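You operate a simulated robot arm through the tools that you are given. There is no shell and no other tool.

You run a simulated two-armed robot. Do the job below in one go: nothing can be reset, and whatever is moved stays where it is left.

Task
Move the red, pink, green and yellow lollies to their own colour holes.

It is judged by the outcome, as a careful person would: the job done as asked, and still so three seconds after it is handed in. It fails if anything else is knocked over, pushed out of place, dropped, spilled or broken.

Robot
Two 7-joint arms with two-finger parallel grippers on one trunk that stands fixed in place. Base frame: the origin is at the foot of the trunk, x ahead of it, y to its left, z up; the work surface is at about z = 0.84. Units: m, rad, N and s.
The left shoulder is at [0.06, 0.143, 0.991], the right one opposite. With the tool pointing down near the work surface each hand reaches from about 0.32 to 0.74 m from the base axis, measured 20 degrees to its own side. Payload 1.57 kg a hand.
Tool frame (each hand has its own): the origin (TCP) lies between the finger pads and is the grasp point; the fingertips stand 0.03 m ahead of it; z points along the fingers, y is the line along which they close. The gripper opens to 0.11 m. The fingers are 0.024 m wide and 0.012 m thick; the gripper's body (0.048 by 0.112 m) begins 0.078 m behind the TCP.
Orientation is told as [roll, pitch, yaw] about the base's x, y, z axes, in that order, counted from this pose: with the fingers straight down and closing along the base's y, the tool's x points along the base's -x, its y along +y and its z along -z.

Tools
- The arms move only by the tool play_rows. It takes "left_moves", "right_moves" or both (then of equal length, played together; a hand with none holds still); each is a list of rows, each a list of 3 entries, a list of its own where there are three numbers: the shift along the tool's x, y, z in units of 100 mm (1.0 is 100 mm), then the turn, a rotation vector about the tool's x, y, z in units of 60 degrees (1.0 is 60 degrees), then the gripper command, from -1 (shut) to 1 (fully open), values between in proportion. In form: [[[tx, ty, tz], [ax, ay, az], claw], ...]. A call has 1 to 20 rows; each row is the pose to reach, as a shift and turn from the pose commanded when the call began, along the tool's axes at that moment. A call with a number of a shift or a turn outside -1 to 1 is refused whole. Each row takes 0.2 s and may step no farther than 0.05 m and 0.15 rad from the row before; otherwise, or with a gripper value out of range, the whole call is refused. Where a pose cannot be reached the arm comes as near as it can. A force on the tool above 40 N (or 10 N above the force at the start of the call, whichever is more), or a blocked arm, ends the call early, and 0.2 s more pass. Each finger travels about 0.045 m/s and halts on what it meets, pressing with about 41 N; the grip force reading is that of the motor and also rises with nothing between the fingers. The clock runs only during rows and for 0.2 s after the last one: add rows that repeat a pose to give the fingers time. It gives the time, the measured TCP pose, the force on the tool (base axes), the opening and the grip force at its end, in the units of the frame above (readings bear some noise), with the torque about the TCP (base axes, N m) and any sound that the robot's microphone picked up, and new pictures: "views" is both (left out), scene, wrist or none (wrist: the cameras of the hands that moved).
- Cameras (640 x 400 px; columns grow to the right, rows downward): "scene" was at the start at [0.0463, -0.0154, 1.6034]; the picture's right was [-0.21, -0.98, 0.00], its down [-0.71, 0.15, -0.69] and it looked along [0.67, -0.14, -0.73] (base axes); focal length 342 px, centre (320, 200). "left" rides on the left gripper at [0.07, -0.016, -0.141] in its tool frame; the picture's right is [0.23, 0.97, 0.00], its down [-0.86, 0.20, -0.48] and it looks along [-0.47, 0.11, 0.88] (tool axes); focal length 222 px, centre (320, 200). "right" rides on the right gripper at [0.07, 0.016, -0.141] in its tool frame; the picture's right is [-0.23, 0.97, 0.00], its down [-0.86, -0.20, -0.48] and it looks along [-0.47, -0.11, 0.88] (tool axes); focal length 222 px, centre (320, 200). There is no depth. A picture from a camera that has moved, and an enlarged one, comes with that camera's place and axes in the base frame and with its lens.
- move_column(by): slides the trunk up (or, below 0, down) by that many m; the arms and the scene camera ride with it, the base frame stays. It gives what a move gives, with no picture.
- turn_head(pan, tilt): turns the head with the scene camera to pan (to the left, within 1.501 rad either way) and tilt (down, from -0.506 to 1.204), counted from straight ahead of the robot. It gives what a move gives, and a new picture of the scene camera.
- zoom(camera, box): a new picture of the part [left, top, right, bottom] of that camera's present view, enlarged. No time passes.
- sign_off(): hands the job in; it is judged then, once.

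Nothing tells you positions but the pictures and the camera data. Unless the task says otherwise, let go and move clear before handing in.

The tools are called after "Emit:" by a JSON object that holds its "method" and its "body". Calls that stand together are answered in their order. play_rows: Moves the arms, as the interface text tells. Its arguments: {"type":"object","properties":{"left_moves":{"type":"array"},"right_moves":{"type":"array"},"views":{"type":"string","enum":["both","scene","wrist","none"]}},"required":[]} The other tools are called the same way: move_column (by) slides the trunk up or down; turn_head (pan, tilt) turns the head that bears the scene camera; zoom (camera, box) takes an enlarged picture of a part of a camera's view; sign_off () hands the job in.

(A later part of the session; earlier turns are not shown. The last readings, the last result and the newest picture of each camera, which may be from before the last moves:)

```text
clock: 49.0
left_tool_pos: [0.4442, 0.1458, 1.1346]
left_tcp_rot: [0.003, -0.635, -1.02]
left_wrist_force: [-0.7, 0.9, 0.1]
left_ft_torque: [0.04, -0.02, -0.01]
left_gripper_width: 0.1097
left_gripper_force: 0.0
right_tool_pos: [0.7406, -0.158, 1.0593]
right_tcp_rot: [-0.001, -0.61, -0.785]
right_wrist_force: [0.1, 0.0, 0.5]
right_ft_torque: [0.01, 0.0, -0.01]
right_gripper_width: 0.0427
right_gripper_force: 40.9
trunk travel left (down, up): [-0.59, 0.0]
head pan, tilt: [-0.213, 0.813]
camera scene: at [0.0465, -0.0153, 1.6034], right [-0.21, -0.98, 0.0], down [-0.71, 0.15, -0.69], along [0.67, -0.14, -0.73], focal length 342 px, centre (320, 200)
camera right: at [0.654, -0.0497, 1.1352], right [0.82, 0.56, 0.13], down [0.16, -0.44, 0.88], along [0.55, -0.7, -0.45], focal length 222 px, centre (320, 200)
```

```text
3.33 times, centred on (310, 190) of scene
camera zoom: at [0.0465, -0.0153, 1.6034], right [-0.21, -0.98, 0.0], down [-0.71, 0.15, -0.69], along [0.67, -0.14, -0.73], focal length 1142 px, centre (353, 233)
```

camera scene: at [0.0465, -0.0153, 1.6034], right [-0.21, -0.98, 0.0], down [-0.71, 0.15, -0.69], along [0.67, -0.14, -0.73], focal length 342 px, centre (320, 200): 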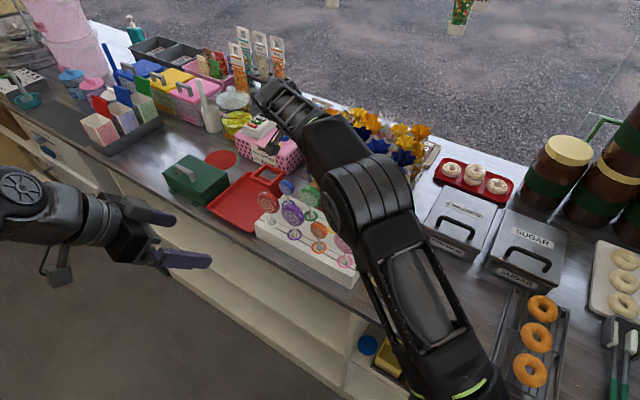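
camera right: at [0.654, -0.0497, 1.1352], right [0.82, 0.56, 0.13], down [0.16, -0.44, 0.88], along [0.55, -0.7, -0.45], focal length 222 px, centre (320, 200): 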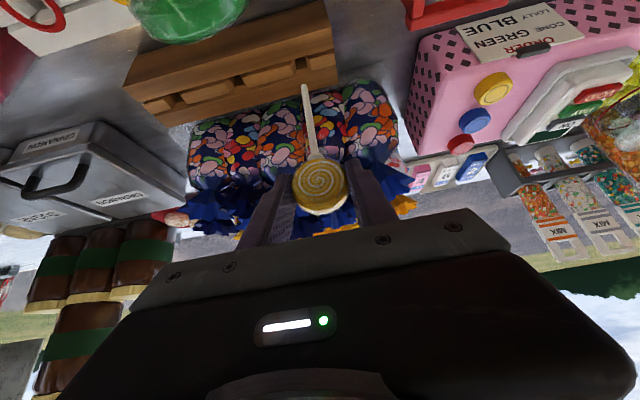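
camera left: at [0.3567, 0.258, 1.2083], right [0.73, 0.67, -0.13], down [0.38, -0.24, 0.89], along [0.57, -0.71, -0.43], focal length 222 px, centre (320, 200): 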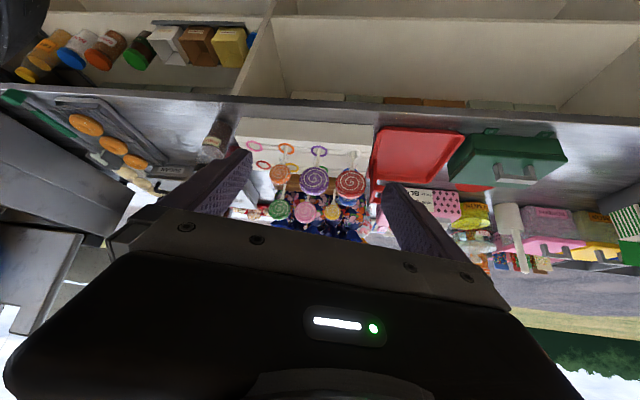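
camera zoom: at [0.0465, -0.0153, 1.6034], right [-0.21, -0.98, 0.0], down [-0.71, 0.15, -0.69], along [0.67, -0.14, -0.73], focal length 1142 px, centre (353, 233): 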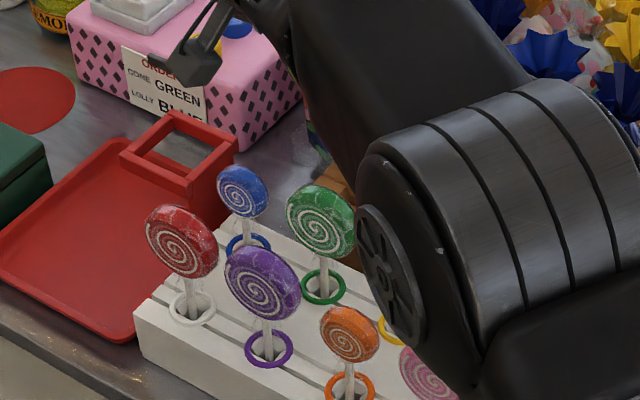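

Yellow is out and hanging nearly straight; the stick tip clears the stand. I draw it back into the gap in front of the stand, then slide along toward its hole.

Emit:
{"method": "play_rows", "body": {"right_moves": [[[0.06, 0, -0.16], [0, 0, 0], -1], [[0.15, 0, -0.28], [0, 0, 0], -1], [[0.23, -0.05, -0.404], [0, 0, 0], -1], [[0.23, -0.25, -0.404], [0, 0, 0], -1], [[0.23, -0.47, -0.404], [0, 0, 0], -1], [[0.23, -0.69, -0.404], [0, 0, 0], -1], [[0.23, -0.9, -0.404], [0, 0, 0], -1], [[0.23, -0.9, -0.404], [0, 0, 0], -1]], "views": "both"}}

Emit:
{"method": "zoom", "body": {"camera": "right", "box": [220, 20, 420, 190]}}

```text
clock: 50.8
left_tool_pos: [0.4457, 0.1467, 1.1339]
left_tcp_rot: [0.004, -0.634, -1.02]
left_wrist_force: [0.9, -0.2, -0.4]
left_ft_torque: [0.02, 0.04, -0.02]
left_gripper_width: 0.11
left_gripper_force: 0.1
right_tool_pos: [0.6474, -0.1933, 1.0781]
right_tcp_rot: [-0.002, -0.608, -0.785]
right_wrist_force: [-0.7, -0.6, -1.0]
right_ft_torque: [0.04, 0.0, -0.02]
right_gripper_width: 0.0421
right_gripper_force: 41.5
trunk travel left (down, up): [-0.59, 0.0]
head pan, tilt: [-0.213, 0.813]
camera scene: at [0.0468, -0.0151, 1.6034], right [-0.21, -0.98, 0.0], down [-0.71, 0.15, -0.69], along [0.67, -0.14, -0.73], focal length 342 px, centre (320, 200)
camera right: at [0.5608, -0.0846, 1.1545], right [0.82, 0.56, 0.13], down [0.16, -0.44, 0.88], along [0.55, -0.7, -0.45], focal length 222 px, centre (320, 200)
```

scene: 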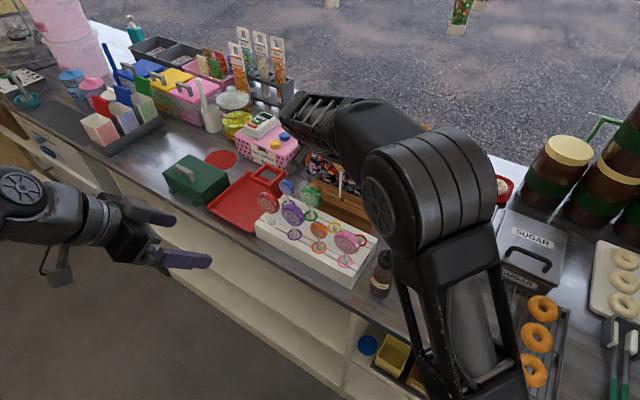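
right: 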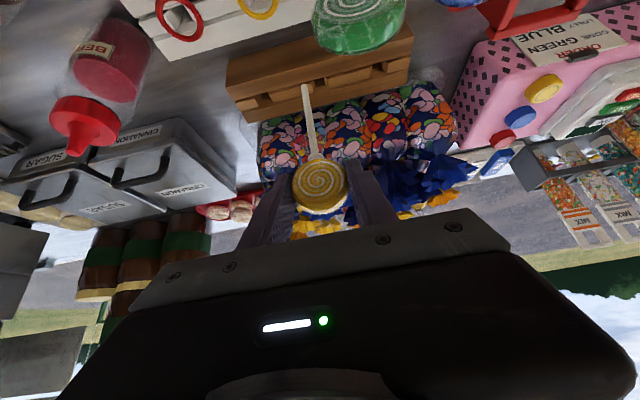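

```text
2.35 times, centred on (320, 105) of right
camera zoom: at [0.5608, -0.0846, 1.1545], right [0.82, 0.56, 0.13], down [0.16, -0.44, 0.88], along [0.55, -0.7, -0.45], focal length 523 px, centre (320, 424)
```

zoom: 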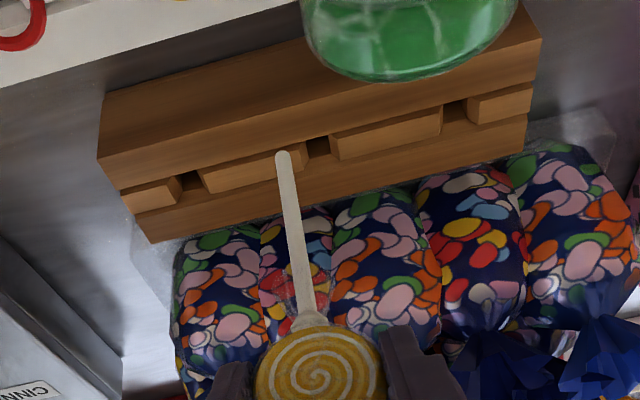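

The stick tip is about 23 mm along and 63 mm across from the yellow hole. Moving above the hole at this height.

Emit:
{"method": "play_rows", "body": {"right_moves": [[[0.1, -0.08, -0.07], [0, 0, 0], -1], [[0.23, -0.16, -0.16], [0, 0, 0], -1], [[0.38, -0.226, -0.265], [0, 0, 0], -1], [[0.521, -0.226, -0.363], [0, 0, 0], -1], [[0.521, -0.226, -0.363], [0, 0, 0], -1]], "views": "both"}}

Emit:
{"method": "zoom", "body": {"camera": "right", "box": [220, 20, 420, 190]}}

Emit:
{"method": "zoom", "body": {"camera": "scene", "box": [290, 180, 390, 270]}}

Emit:
{"method": "zoom", "body": {"camera": "left", "box": [220, 110, 360, 230]}}

```text
clock: 52.0
left_tool_pos: [0.4447, 0.1461, 1.135]
left_tcp_rot: [0.006, -0.637, -1.02]
left_wrist_force: [-0.2, -0.2, 1.5]
left_ft_torque: [0.0, -0.02, 0.03]
left_gripper_width: 0.1101
left_gripper_force: 0.2
right_tool_pos: [0.5854, -0.1643, 1.079]
right_tcp_rot: [-0.002, -0.61, -0.785]
right_wrist_force: [-0.1, -0.8, -0.6]
right_ft_torque: [0.0, 0.01, 0.03]
right_gripper_width: 0.0425
right_gripper_force: 40.7
trunk travel left (down, up): [-0.59, 0.0]
head pan, tilt: [-0.213, 0.813]
camera scene: at [0.0465, -0.0155, 1.6034], right [-0.21, -0.98, 0.0], down [-0.71, 0.15, -0.69], along [0.67, -0.14, -0.73], focal length 342 px, centre (320, 200)
camera right: at [0.4997, -0.0553, 1.1549], right [0.82, 0.56, 0.13], down [0.16, -0.44, 0.88], along [0.55, -0.7, -0.45], focal length 222 px, centre (320, 200)
```

scene: 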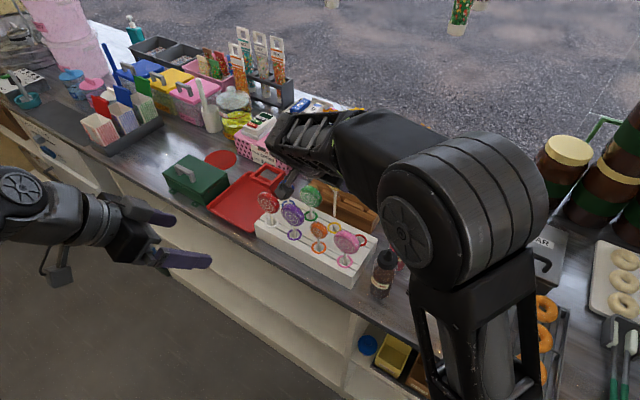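
right: 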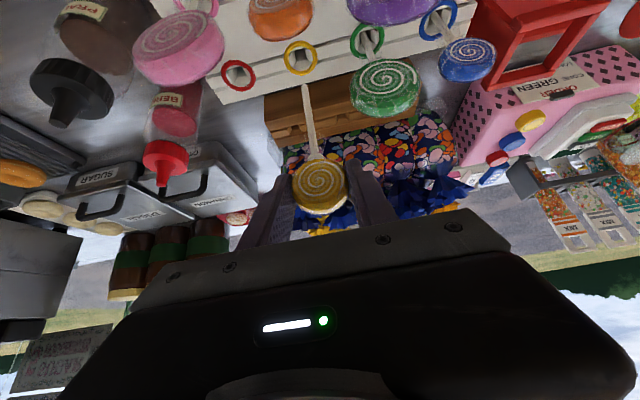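

```text
2.35 times, centred on (320, 105) of right
camera zoom: at [0.4997, -0.0553, 1.1549], right [0.82, 0.56, 0.13], down [0.16, -0.44, 0.88], along [0.55, -0.7, -0.45], focal length 523 px, centre (320, 424)
```

zoom: 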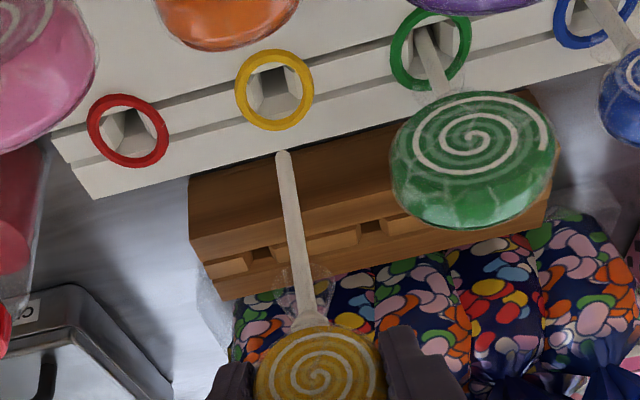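

```text
4.44 times, centred on (340, 225) of scene
camera zoom: at [0.0465, -0.0155, 1.6034], right [-0.21, -0.98, 0.0], down [-0.71, 0.15, -0.69], along [0.67, -0.14, -0.73], focal length 1522 px, centre (231, 89)
```

zoom: 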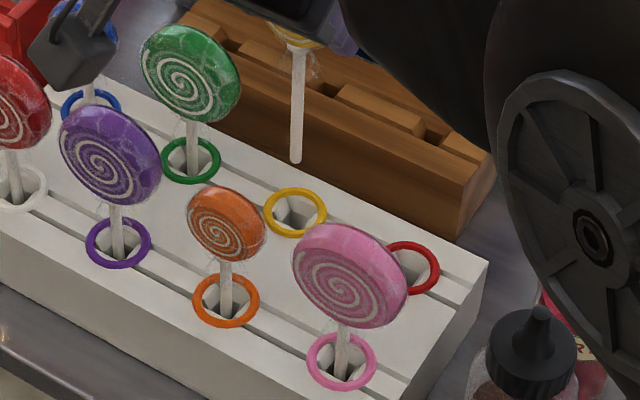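

```text
3.33 times, centred on (290, 170) of left
camera zoom: at [0.357, 0.2575, 1.2085], right [0.73, 0.67, -0.13], down [0.38, -0.24, 0.89], along [0.56, -0.7, -0.43], focal length 740 px, centre (420, 300)
```

zoom: 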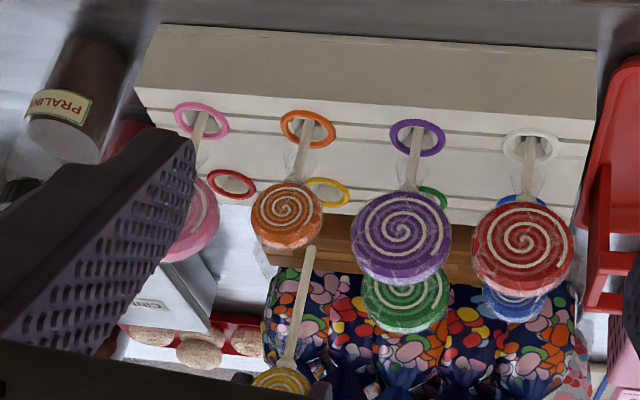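

Triangulation puts the stick tip within 3 mm of the yellow hole centre. I correct that, lower 30 mm and check again.

Emit:
{"method": "play_rows", "body": {"right_moves": [[[-0.021, -0.003, 0.015], [0, 0, 0], -1], [[0.04, -0.003, 0.1], [0, 0, 0], -1], [[0.1, -0.003, 0.18], [0, 0, 0], -1], [[0.15, -0.003, 0.261], [0, 0, 0], -1], [[0.15, -0.003, 0.261], [0, 0, 0], -1]], "views": "wrist"}}

Emit:
{"method": "zoom", "body": {"camera": "right", "box": [220, 20, 420, 190]}}

Emit:
{"method": "zoom", "body": {"camera": "scene", "box": [290, 180, 390, 270]}}

```text
clock: 53.2
left_tool_pos: [0.4446, 0.1475, 1.1346]
left_tcp_rot: [0.007, -0.635, -1.022]
left_wrist_force: [0.0, 0.9, 0.3]
left_ft_torque: [0.01, 0.02, 0.0]
left_gripper_width: 0.1102
left_gripper_force: 0.1
right_tool_pos: [0.5887, -0.1659, 1.0485]
right_tcp_rot: [-0.002, -0.609, -0.786]
right_wrist_force: [0.3, -0.1, -0.1]
right_ft_torque: [-0.03, -0.03, -0.05]
right_gripper_width: 0.0426
right_gripper_force: 40.7
trunk travel left (down, up): [-0.59, 0.0]
head pan, tilt: [-0.213, 0.813]
camera right: at [0.5016, -0.0571, 1.1248], right [0.82, 0.56, 0.13], down [0.16, -0.44, 0.88], along [0.55, -0.7, -0.45], focal length 222 px, centre (320, 200)
```

right: 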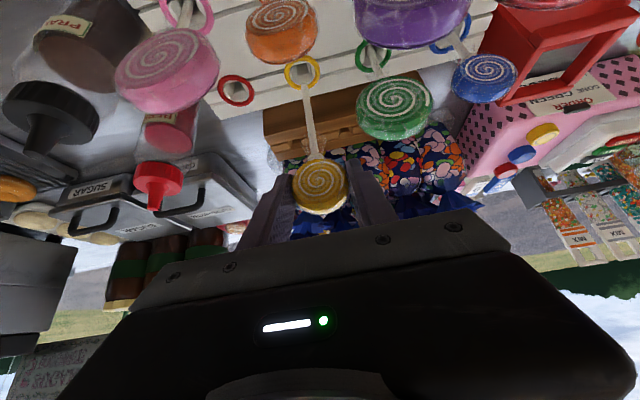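

```text
2.35 times, centred on (320, 105) of right
camera zoom: at [0.5016, -0.0571, 1.1248], right [0.82, 0.56, 0.13], down [0.16, -0.44, 0.88], along [0.55, -0.7, -0.45], focal length 523 px, centre (320, 424)
```

zoom: 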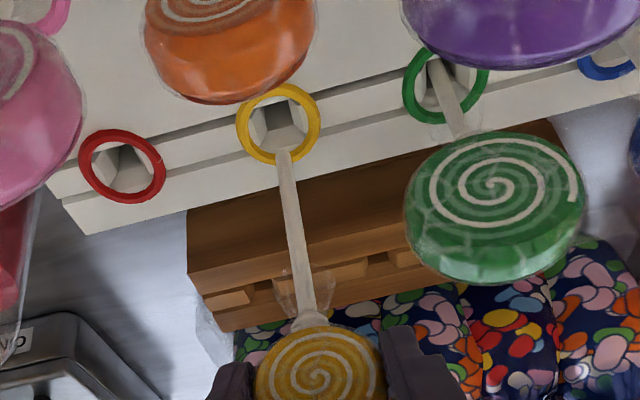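

```text
4.44 times, centred on (340, 225) of scene
camera zoom: at [0.0463, -0.0154, 1.6034], right [-0.21, -0.98, 0.0], down [-0.71, 0.15, -0.69], along [0.67, -0.14, -0.73], focal length 1522 px, centre (231, 89)
```

zoom: 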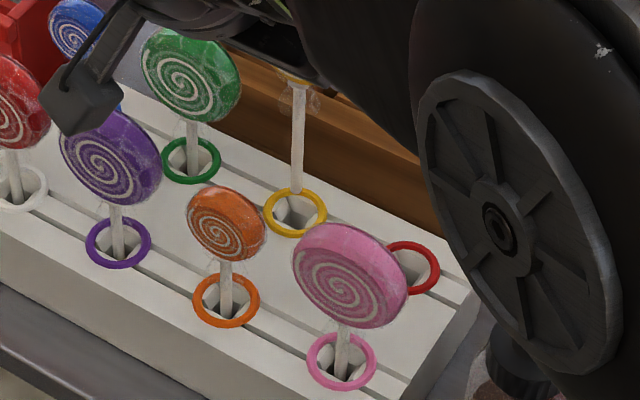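

The tip is centred over the yellow hole in both views, just above the ring. Lowering it in slowly.

Emit:
{"method": "play_rows", "body": {"right_moves": [[[0.05, 0, 0.07], [0, 0, 0], -1], [[0.1, 0, 0.14], [0, 0, 0], -1], [[0.155, 0, 0.22], [0, 0, 0], -1], [[0.21, 0, 0.3], [0, 0, 0], -1], [[0.265, 0, 0.38], [0, 0, 0], -1], [[0.32, 0, 0.46], [0, 0, 0], -1], [[0.365, 0, 0.52], [0, 0, 0], -1], [[0.39, 0, 0.559], [0, 0, 0], -1], [[0.39, 0, 0.559], [0, 0, 0], -1]], "views": "both"}}

Emit:
{"method": "zoom", "body": {"camera": "right", "box": [220, 50, 420, 220]}}

Emit:
{"method": "zoom", "body": {"camera": "scene", "box": [250, 180, 370, 270]}}

Emit:
{"method": "zoom", "body": {"camera": "left", "box": [220, 110, 360, 230]}}

```text
clock: 55.2
left_tool_pos: [0.4445, 0.1451, 1.1349]
left_tcp_rot: [0.005, -0.635, -1.02]
left_wrist_force: [-0.5, -0.2, 1.0]
left_ft_torque: [0.01, -0.03, 0.0]
left_gripper_width: 0.1101
left_gripper_force: 0.1
right_tool_pos: [0.5873, -0.1664, 0.9805]
right_tcp_rot: [-0.001, -0.609, -0.785]
right_wrist_force: [0.2, -0.4, 0.0]
right_ft_torque: [-0.03, 0.01, -0.01]
right_gripper_width: 0.0423
right_gripper_force: 40.8
trunk travel left (down, up): [-0.59, 0.0]
head pan, tilt: [-0.213, 0.813]
camera scene: at [0.0463, -0.0153, 1.6034], right [-0.21, -0.98, 0.0], down [-0.71, 0.15, -0.69], along [0.67, -0.14, -0.73], focal length 342 px, centre (320, 200)
camera right: at [0.5015, -0.057, 1.0569], right [0.82, 0.56, 0.13], down [0.16, -0.44, 0.88], along [0.55, -0.7, -0.45], focal length 222 px, centre (320, 200)
```

scene: 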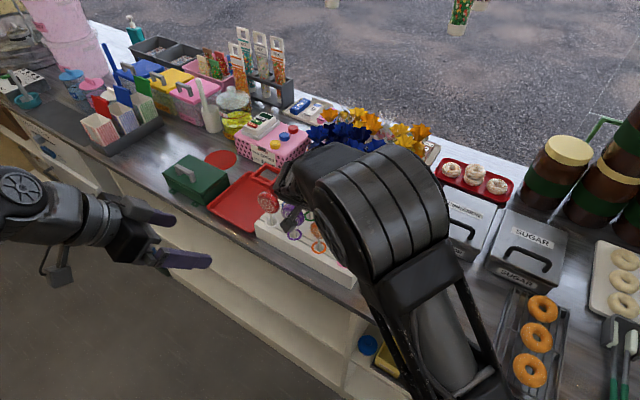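
right: 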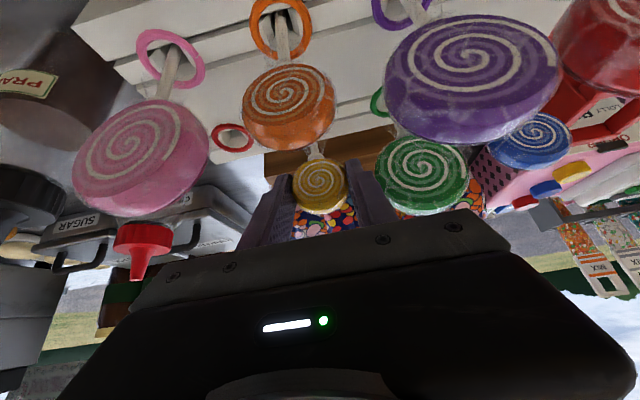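

```text
2.35 times, centred on (320, 135) of right
camera zoom: at [0.5015, -0.057, 1.0569], right [0.82, 0.56, 0.13], down [0.16, -0.44, 0.88], along [0.55, -0.7, -0.45], focal length 523 px, centre (320, 353)
```

zoom: 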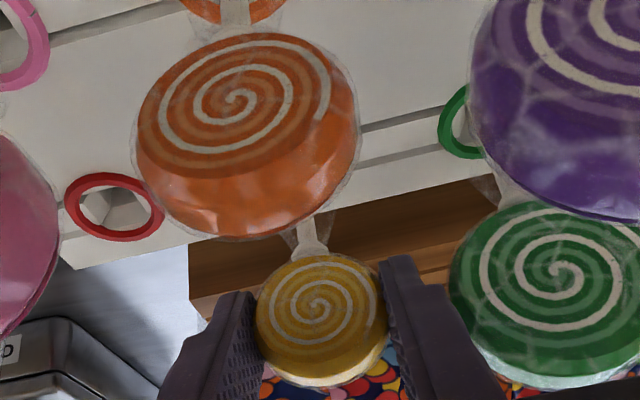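

```text
4.44 times, centred on (310, 225) of scene
camera zoom: at [0.0463, -0.0153, 1.6034], right [-0.21, -0.98, 0.0], down [-0.71, 0.15, -0.69], along [0.67, -0.14, -0.73], focal length 1522 px, centre (364, 89)
```

zoom: 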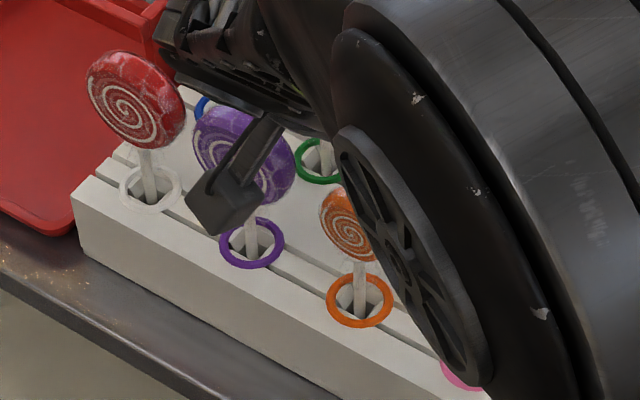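

```text
3.33 times, centred on (290, 170) of left
camera zoom: at [0.3569, 0.2576, 1.2085], right [0.73, 0.67, -0.13], down [0.38, -0.24, 0.89], along [0.56, -0.7, -0.43], focal length 740 px, centre (420, 300)
```

zoom: 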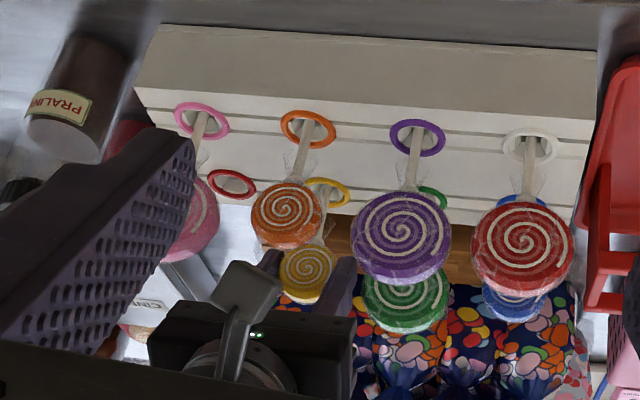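

Yellow is seated, and the fingers clear the green and orange lollies. I open only about 3 mm per side and rise straight up.

Emit:
{"method": "play_rows", "body": {"right_moves": [[[0.005, 0, 0.007], [0, 0, 0], -0.5], [[0.005, 0, 0.007], [0, 0, 0], -0.13], [[0.005, 0, 0.007], [0, 0, 0], -0.11], [[0.005, 0, 0.007], [0, 0, 0], -0.11], [[-0.05, 0, -0.07], [0, 0, 0], -0.11], [[-0.15, 0, -0.215], [0, 0, 0], -0.11], [[-0.25, 0, -0.36], [0, 0, 0], -0.11], [[-0.36, 0, -0.52], [0, 0, 0], -0.11], [[-0.47, 0, -0.67], [0, 0, 0], -0.11], [[-0.6, 0, -0.86], [0, 0, 0], -0.11]], "views": "both"}}

Emit:
{"method": "zoom", "body": {"camera": "right", "box": [220, 20, 420, 190]}}

Emit:
{"method": "zoom", "body": {"camera": "left", "box": [220, 110, 360, 230]}}

Emit:
{"method": "zoom", "body": {"camera": "scene", "box": [250, 180, 370, 270]}}

```text
clock: 57.4
left_tool_pos: [0.4435, 0.1455, 1.1356]
left_tcp_rot: [0.005, -0.635, -1.02]
left_wrist_force: [0.4, -0.6, 0.7]
left_ft_torque: [0.04, 0.0, 0.01]
left_gripper_width: 0.1099
left_gripper_force: 0.0
right_tool_pos: [0.5873, -0.1665, 1.0864]
right_tcp_rot: [-0.001, -0.609, -0.784]
right_wrist_force: [0.1, -0.5, -0.5]
right_ft_torque: [0.0, 0.0, 0.0]
right_gripper_width: 0.049
right_gripper_force: 0.1
trunk travel left (down, up): [-0.59, 0.0]
head pan, tilt: [-0.213, 0.813]
camera scene: at [0.046, -0.0154, 1.6034], right [-0.21, -0.98, 0.0], down [-0.71, 0.15, -0.69], along [0.67, -0.14, -0.73], focal length 342 px, centre (320, 200)
camera right: at [0.5013, -0.0574, 1.1619], right [0.82, 0.56, 0.13], down [0.16, -0.44, 0.88], along [0.55, -0.7, -0.45], focal length 222 px, centre (320, 200)
```

scene: 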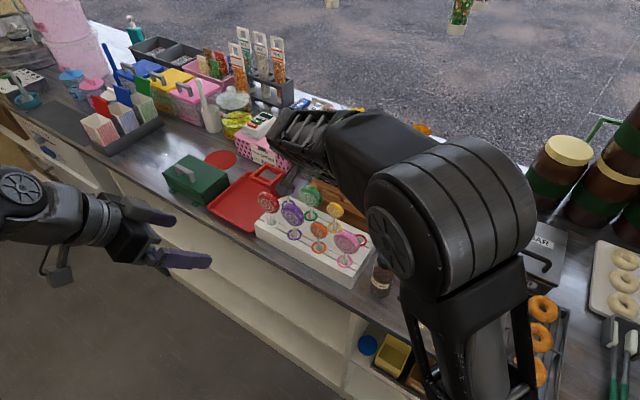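
right: 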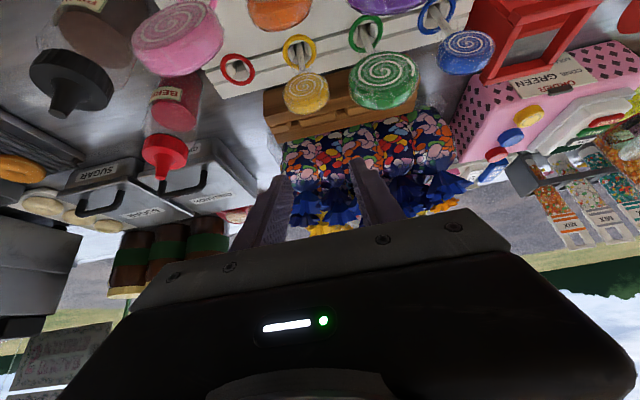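

```text
2.35 times, centred on (320, 105) of right
camera zoom: at [0.5013, -0.0574, 1.1619], right [0.82, 0.56, 0.13], down [0.16, -0.44, 0.88], along [0.55, -0.7, -0.45], focal length 523 px, centre (320, 424)
```

zoom: 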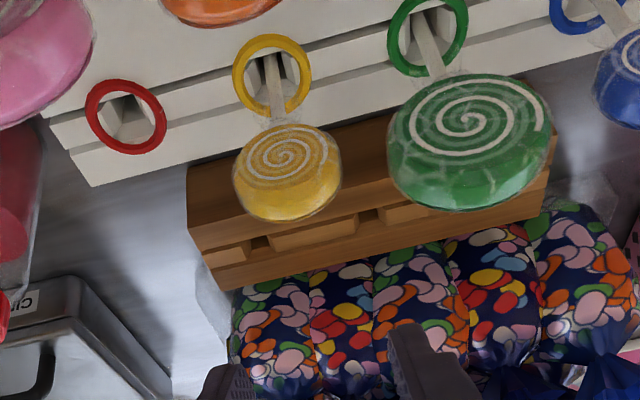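

```text
3.33 times, centred on (290, 170) of left
camera zoom: at [0.3566, 0.2575, 1.2085], right [0.73, 0.67, -0.13], down [0.38, -0.24, 0.89], along [0.56, -0.7, -0.43], focal length 740 px, centre (420, 300)
```

zoom: 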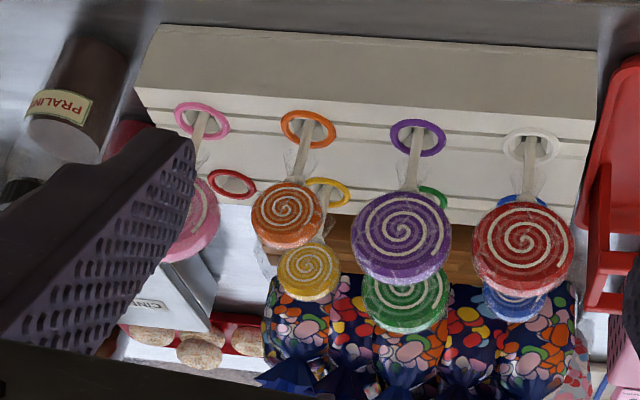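

```text
4.44 times, centred on (310, 225) of scene
camera zoom: at [0.046, -0.0154, 1.6034], right [-0.21, -0.98, 0.0], down [-0.71, 0.15, -0.69], along [0.67, -0.14, -0.73], focal length 1522 px, centre (364, 89)
```

zoom: 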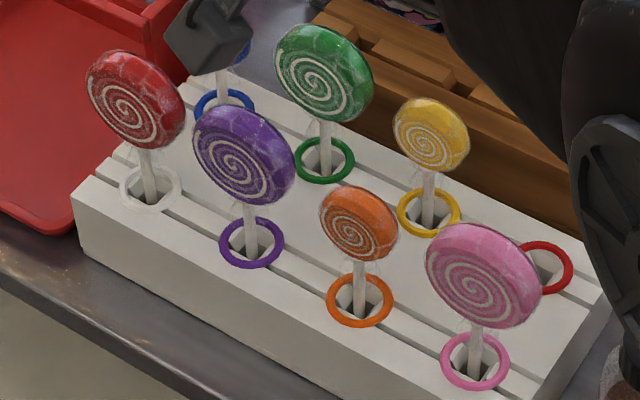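

Yellow stands in its hole. Only red remains: it must be gripped by its flat faces again, so I rise a little and turn the hand back to yaw +45°.

Emit:
{"method": "play_rows", "body": {"right_moves": [[[-0.11, 0, -0.16], [0, 0, 0], -0.1], [[-0.229, 0, -0.328], [-0.071, 0, -0.102], -0.1], [[-0.229, 0, -0.328], [-0.143, 0, -0.205], -0.1], [[-0.229, 0, -0.328], [-0.214, 0, -0.307], -0.1], [[-0.229, 0, -0.328], [-0.286, 0, -0.41], -0.1], [[-0.229, 0, -0.328], [-0.357, 0, -0.512], -0.1], [[-0.229, 0, -0.328], [-0.429, 0, -0.615], -0.1], [[-0.229, 0, -0.328], [-0.429, 0, -0.615], -0.1]], "views": "none"}}

Emit:
{"method": "play_rows", "body": {"right_moves": [[[0, 0, 0], [-0.071, 0, -0.102], -0.1], [[0, 0, 0], [-0.143, 0, -0.205], -0.1], [[0, 0, 0], [-0.214, 0, -0.307], -0.1], [[0, 0, 0], [-0.286, 0, -0.41], -0.1], [[0, 0, 0], [-0.357, 0, -0.512], -0.1], [[0, 0, 0], [-0.429, 0, -0.615], -0.1], [[0, 0, 0], [-0.429, 0, -0.615], -0.1]], "views": "both"}}

```text
clock: 59.2
left_tool_pos: [0.4451, 0.1456, 1.1334]
left_tcp_rot: [0.005, -0.637, -1.02]
left_wrist_force: [0.4, 0.2, -0.3]
left_ft_torque: [0.02, 0.02, 0.02]
left_gripper_width: 0.1099
left_gripper_force: 0.1
right_tool_pos: [0.589, -0.1645, 1.1245]
right_tcp_rot: [-0.002, -0.609, 0.001]
right_wrist_force: [0.2, -0.1, -0.6]
right_ft_torque: [-0.02, 0.01, -0.03]
right_gripper_width: 0.0495
right_gripper_force: 0.1
trunk travel left (down, up): [-0.59, 0.0]
head pan, tilt: [-0.213, 0.813]
```

```text
clock: 60.8
left_tool_pos: [0.4451, 0.1469, 1.1349]
left_tcp_rot: [0.006, -0.636, -1.022]
left_wrist_force: [-1.1, -0.4, -0.2]
left_ft_torque: [0.0, -0.03, 0.01]
left_gripper_width: 0.1099
left_gripper_force: 0.1
right_tool_pos: [0.5879, -0.1665, 1.1265]
right_tcp_rot: [0.002, -0.61, 0.785]
right_wrist_force: [0.3, 0.1, -0.2]
right_ft_torque: [-0.05, -0.01, 0.01]
right_gripper_width: 0.0491
right_gripper_force: 0.1
trunk travel left (down, up): [-0.59, 0.0]
head pan, tilt: [-0.213, 0.813]
camera scene: at [0.046, -0.0152, 1.6034], right [-0.21, -0.98, 0.0], down [-0.71, 0.15, -0.69], along [0.67, -0.14, -0.73], focal length 342 px, centre (320, 200)
camera right: at [0.4784, -0.2521, 1.2024], right [-0.56, 0.82, 0.13], down [0.44, 0.16, 0.88], along [0.7, 0.55, -0.45], focal length 222 px, centre (320, 200)
```

scene: 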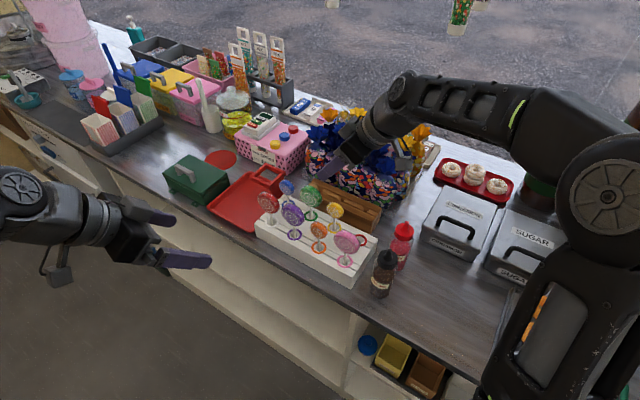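
right: 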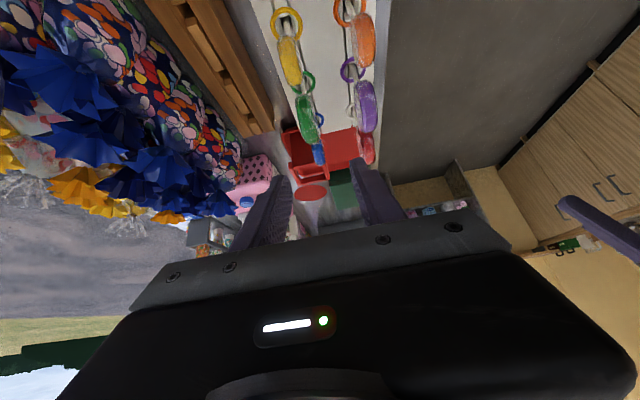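

The hand is back at yaw 45°. I move in two steps to above the red lolly in the white hole.

Emit:
{"method": "play_rows", "body": {"right_moves": [[[-0.1, 0.14, 0.13], [0, 0.02, 0], -0.18], [[-0.2, 0.28, 0.27], [0, 0.04, 0], -0.18], [[-0.3, 0.42, 0.4], [0, 0.06, 0], -0.18], [[-0.4, 0.56, 0.54], [0, 0.083, 0], -0.18], [[-0.507, 0.674, 0.671], [0, 0.083, 0], -0.18], [[-0.507, 0.674, 0.671], [0, 0.083, 0], -0.18]], "views": "scene"}}

```text
clock: 62.2
left_tool_pos: [0.4442, 0.1462, 1.1361]
left_tcp_rot: [0.004, -0.636, -1.021]
left_wrist_force: [0.3, 0.7, -0.1]
left_ft_torque: [0.0, 0.0, 0.01]
left_gripper_width: 0.1102
left_gripper_force: 0.0
right_tool_pos: [0.5973, -0.0602, 1.0991]
right_tcp_rot: [-0.002, -0.522, 0.785]
right_wrist_force: [0.3, 0.2, 0.0]
right_ft_torque: [0.01, -0.02, -0.01]
right_gripper_width: 0.0447
right_gripper_force: 0.0
trunk travel left (down, up): [-0.59, 0.0]
head pan, tilt: [-0.213, 0.813]
camera scene: at [0.0462, -0.0156, 1.6034], right [-0.21, -0.98, 0.0], down [-0.71, 0.15, -0.69], along [0.67, -0.14, -0.73], focal length 342 px, centre (320, 200)
```

scene: 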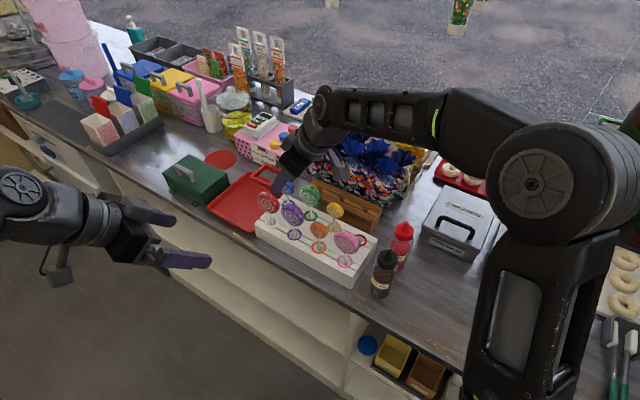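

Emit:
{"method": "play_rows", "body": {"right_moves": [[[-0.18, 0, 0.1], [0, 0, 0], -0.18], [[-0.36, -0.01, 0.2], [0, 0, 0], -0.18], [[-0.537, -0.01, 0.309], [0, 0, 0], -0.18], [[-0.537, -0.01, 0.309], [0, 0, 0], -0.18]], "views": "both"}}

Emit:
{"method": "zoom", "body": {"camera": "right", "box": [220, 60, 420, 230]}}

Emit:
{"method": "zoom", "body": {"camera": "scene", "box": [240, 160, 360, 260]}}

Emit:
{"method": "zoom", "body": {"camera": "left", "box": [260, 110, 400, 230]}}

```text
clock: 63.2
left_tool_pos: [0.4441, 0.1451, 1.1343]
left_tcp_rot: [0.006, -0.636, -1.022]
left_wrist_force: [0.4, -0.1, 0.0]
left_ft_torque: [0.01, -0.01, 0.05]
left_gripper_width: 0.1101
left_gripper_force: 0.0
right_tool_pos: [0.6409, -0.0177, 1.1004]
right_tcp_rot: [0.0, -0.524, 0.785]
right_wrist_force: [-0.3, -0.6, 0.9]
right_ft_torque: [-0.01, -0.01, 0.02]
right_gripper_width: 0.0454
right_gripper_force: 0.0
trunk travel left (down, up): [-0.59, 0.0]
head pan, tilt: [-0.213, 0.813]
camera scene: at [0.0459, -0.0157, 1.6034], right [-0.21, -0.98, 0.0], down [-0.71, 0.15, -0.69], along [0.67, -0.14, -0.73], focal length 342 px, centre (320, 200)
camera right: at [0.5364, -0.0999, 1.1879], right [-0.55, 0.83, 0.11], down [0.5, 0.21, 0.84], along [0.67, 0.52, -0.53], focal length 222 px, centre (320, 200)
```

scene: 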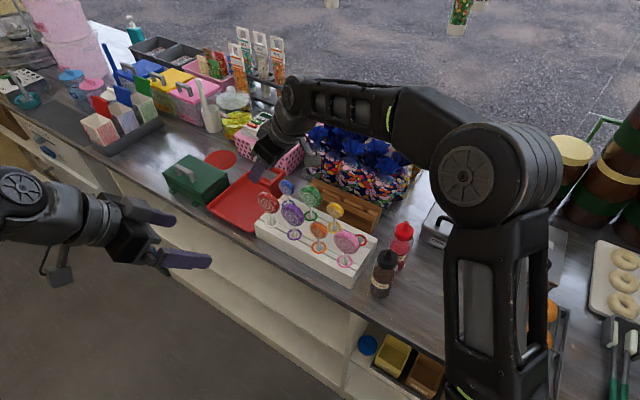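
right: 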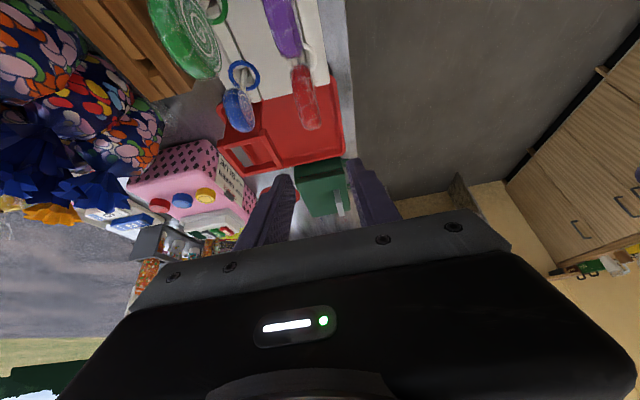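

```text
2.35 times, centred on (320, 145) of right
camera zoom: at [0.5364, -0.0999, 1.1879], right [-0.55, 0.83, 0.11], down [0.5, 0.21, 0.84], along [0.67, 0.52, -0.53], focal length 523 px, centre (320, 329)
```

zoom: 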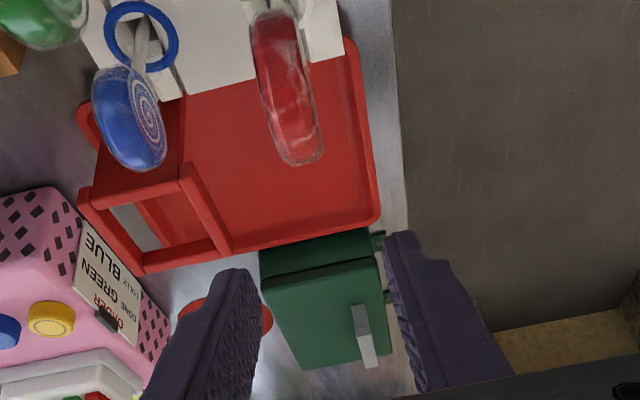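

```text
4.00 times, centred on (300, 210) of scene
camera zoom: at [0.0459, -0.0157, 1.6034], right [-0.21, -0.98, 0.0], down [-0.71, 0.15, -0.69], along [0.67, -0.14, -0.73], focal length 1370 px, centre (400, 160)
```

zoom: 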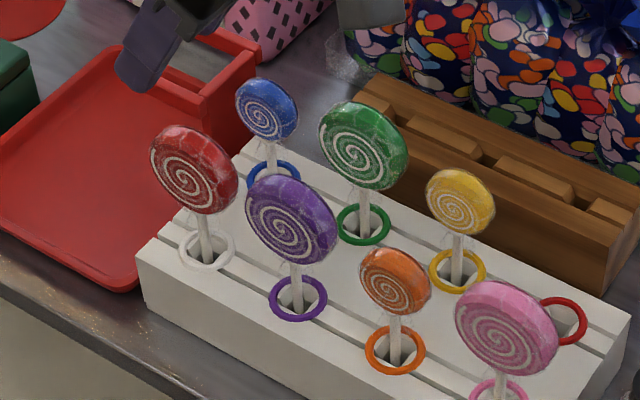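

```text
3.33 times, centred on (330, 170) of left
camera zoom: at [0.3565, 0.2573, 1.2086], right [0.73, 0.67, -0.13], down [0.38, -0.24, 0.89], along [0.56, -0.7, -0.43], focal length 740 px, centre (287, 300)
```

zoom: 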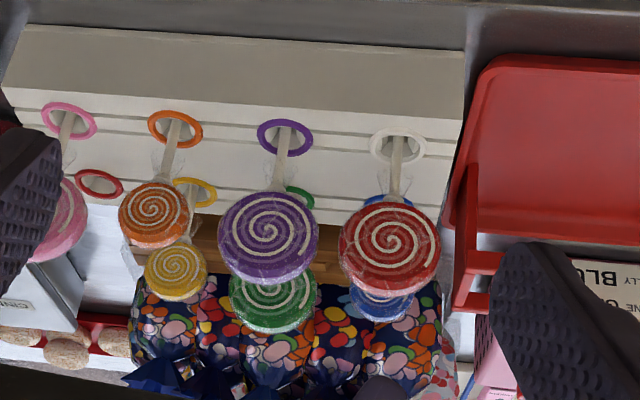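

The hand is within 2–3 mm of the red disc's centre. I lower until the tips straddle its top and check the clearance to the purple and blue lollies.

Emit:
{"method": "play_rows", "body": {"right_moves": [[[0.08, -0.01, 0.18], [0, 0, 0], -0.18], [[0.18, -0.01, 0.37], [0, 0, 0], -0.18], [[0.29, -0.01, 0.55], [0, 0, 0], -0.18], [[0.399, -0.01, 0.739], [0, 0, 0], -0.18], [[0.399, -0.01, 0.739], [0, 0, 0], -0.18]], "views": "both"}}

Emit:
{"method": "zoom", "body": {"camera": "right", "box": [220, 80, 420, 230]}}

Emit:
{"method": "zoom", "body": {"camera": "scene", "box": [240, 160, 360, 260]}}

Emit:
{"method": "zoom", "body": {"camera": "left", "box": [260, 110, 400, 230]}}

```text
clock: 64.4
left_tool_pos: [0.4448, 0.1454, 1.1355]
left_tcp_rot: [0.006, -0.636, -1.021]
left_wrist_force: [0.9, 0.6, 0.4]
left_ft_torque: [-0.03, -0.03, 0.01]
left_gripper_width: 0.1099
left_gripper_force: 0.0
right_tool_pos: [0.6442, -0.0188, 1.0149]
right_tcp_rot: [-0.001, -0.521, 0.784]
right_wrist_force: [-0.3, 0.4, -0.5]
right_ft_torque: [0.05, -0.02, -0.01]
right_gripper_width: 0.0451
right_gripper_force: 0.0
trunk travel left (down, up): [-0.59, 0.0]
head pan, tilt: [-0.213, 0.813]
camera scene: at [0.0461, -0.0153, 1.6034], right [-0.21, -0.98, 0.0], down [-0.71, 0.15, -0.69], along [0.67, -0.14, -0.73], focal length 342 px, centre (320, 200)
camera right: at [0.5392, -0.0994, 1.104], right [-0.55, 0.83, 0.11], down [0.5, 0.22, 0.84], along [0.67, 0.52, -0.53], focal length 222 px, centre (320, 200)
```

scene: 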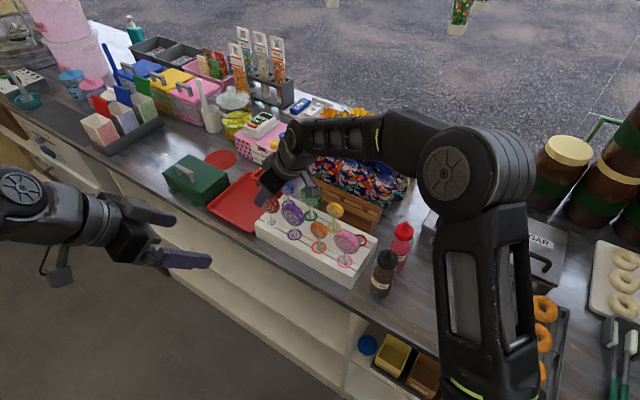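
right: 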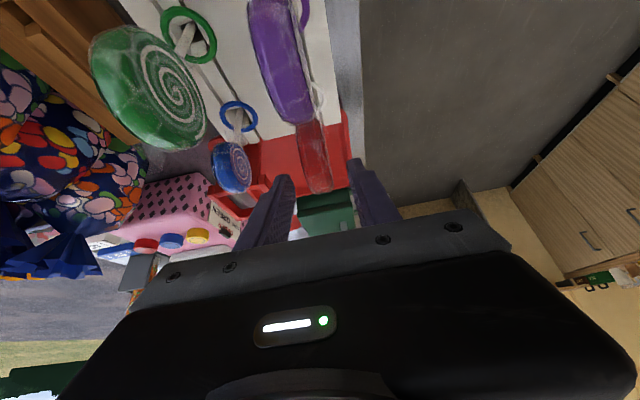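

```text
2.67 times, centred on (320, 155) of right
camera zoom: at [0.5392, -0.0994, 1.104], right [-0.55, 0.83, 0.11], down [0.5, 0.22, 0.84], along [0.67, 0.52, -0.53], focal length 592 px, centre (320, 320)
```

zoom: 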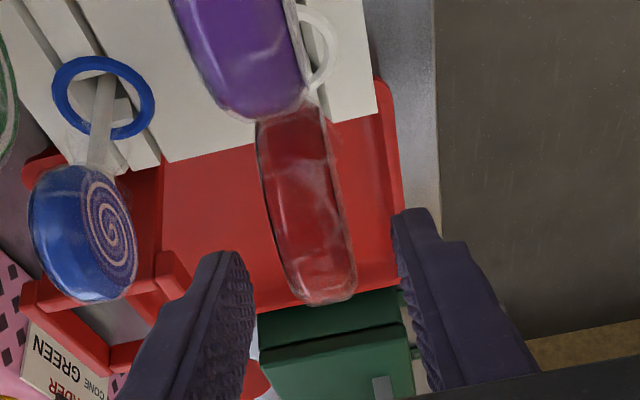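

```text
4.00 times, centred on (300, 210) of scene
camera zoom: at [0.0461, -0.0153, 1.6034], right [-0.21, -0.98, 0.0], down [-0.71, 0.15, -0.69], along [0.67, -0.14, -0.73], focal length 1370 px, centre (400, 160)
```

zoom: 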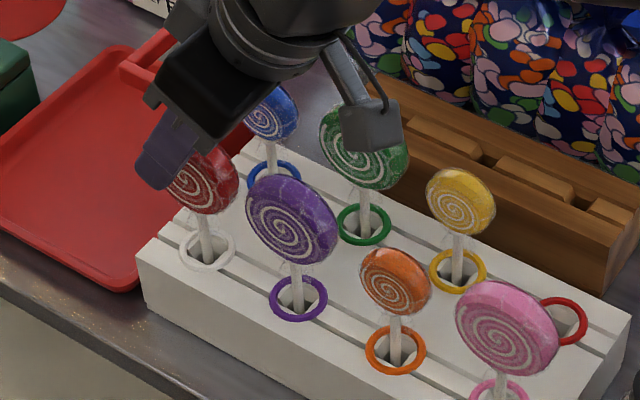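

```text
3.33 times, centred on (330, 170) of left
camera zoom: at [0.3567, 0.2576, 1.2085], right [0.73, 0.67, -0.13], down [0.38, -0.24, 0.89], along [0.56, -0.7, -0.43], focal length 740 px, centre (287, 300)
```

zoom: 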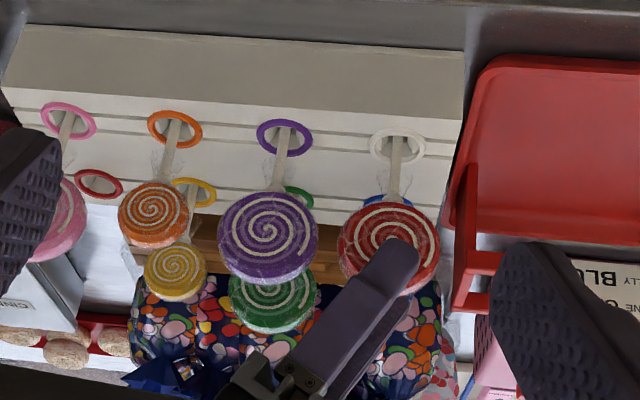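

Red is centred between the tips, and the hand clears purple, orange and blue. Lowering the last 30 mm and narrowing.

Emit:
{"method": "play_rows", "body": {"right_moves": [[[0.05, 0, 0.087], [0, 0, 0], -0.18], [[0.1, 0, 0.173], [0, 0, 0], -0.18], [[0.15, 0, 0.26], [0, 0, 0], -0.18], [[0.15, 0, 0.26], [0, 0, 0], -0.4], [[0.15, 0, 0.26], [0, 0, 0], -0.48]], "views": "wrist"}}

Emit:
{"method": "zoom", "body": {"camera": "right", "box": [220, 80, 420, 230]}}

Emit:
{"method": "zoom", "body": {"camera": "left", "box": [260, 110, 400, 230]}}

```text
clock: 65.6
left_tool_pos: [0.4446, 0.1455, 1.1336]
left_tcp_rot: [0.003, -0.635, -1.022]
left_wrist_force: [-0.2, 0.7, -0.3]
left_ft_torque: [0.04, 0.02, -0.01]
left_gripper_width: 0.11
left_gripper_force: 0.1
right_tool_pos: [0.6439, -0.0189, 0.9847]
right_tcp_rot: [0.0, -0.52, 0.786]
right_wrist_force: [0.5, -0.3, -0.4]
right_ft_torque: [0.01, 0.02, 0.0]
right_gripper_width: 0.0287
right_gripper_force: 0.0
trunk travel left (down, up): [-0.59, 0.0]
head pan, tilt: [-0.213, 0.813]
camera right: at [0.5393, -0.0995, 1.0733], right [-0.55, 0.83, 0.11], down [0.5, 0.21, 0.84], along [0.67, 0.52, -0.53], focal length 222 px, centre (320, 200)
```

right: 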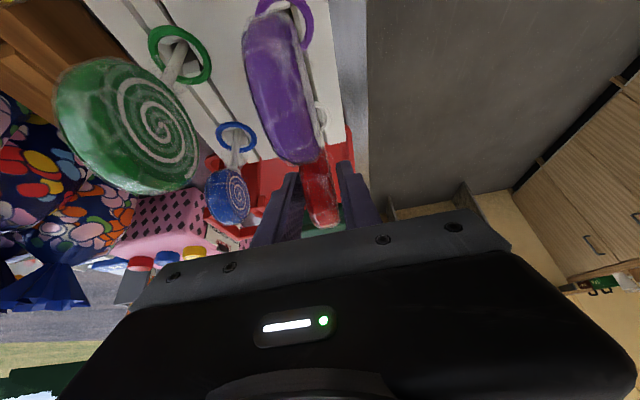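

```text
2.67 times, centred on (320, 155) of right
camera zoom: at [0.5393, -0.0995, 1.0733], right [-0.55, 0.83, 0.11], down [0.5, 0.21, 0.84], along [0.67, 0.52, -0.53], focal length 592 px, centre (320, 320)
```

zoom: 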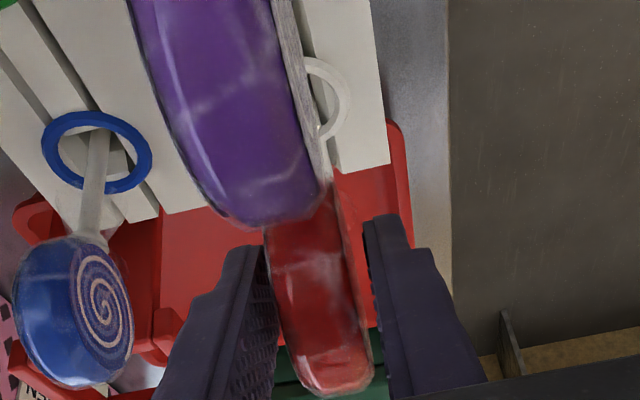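

```text
3.33 times, centred on (330, 170) of left
camera zoom: at [0.3569, 0.2576, 1.2084], right [0.73, 0.67, -0.13], down [0.38, -0.24, 0.89], along [0.56, -0.7, -0.43], focal length 740 px, centre (287, 300)
```

zoom: 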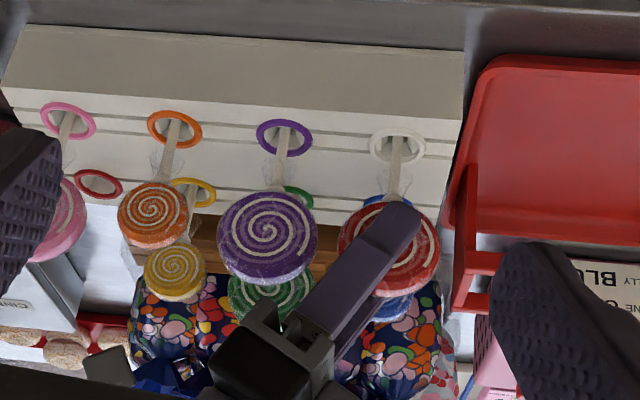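

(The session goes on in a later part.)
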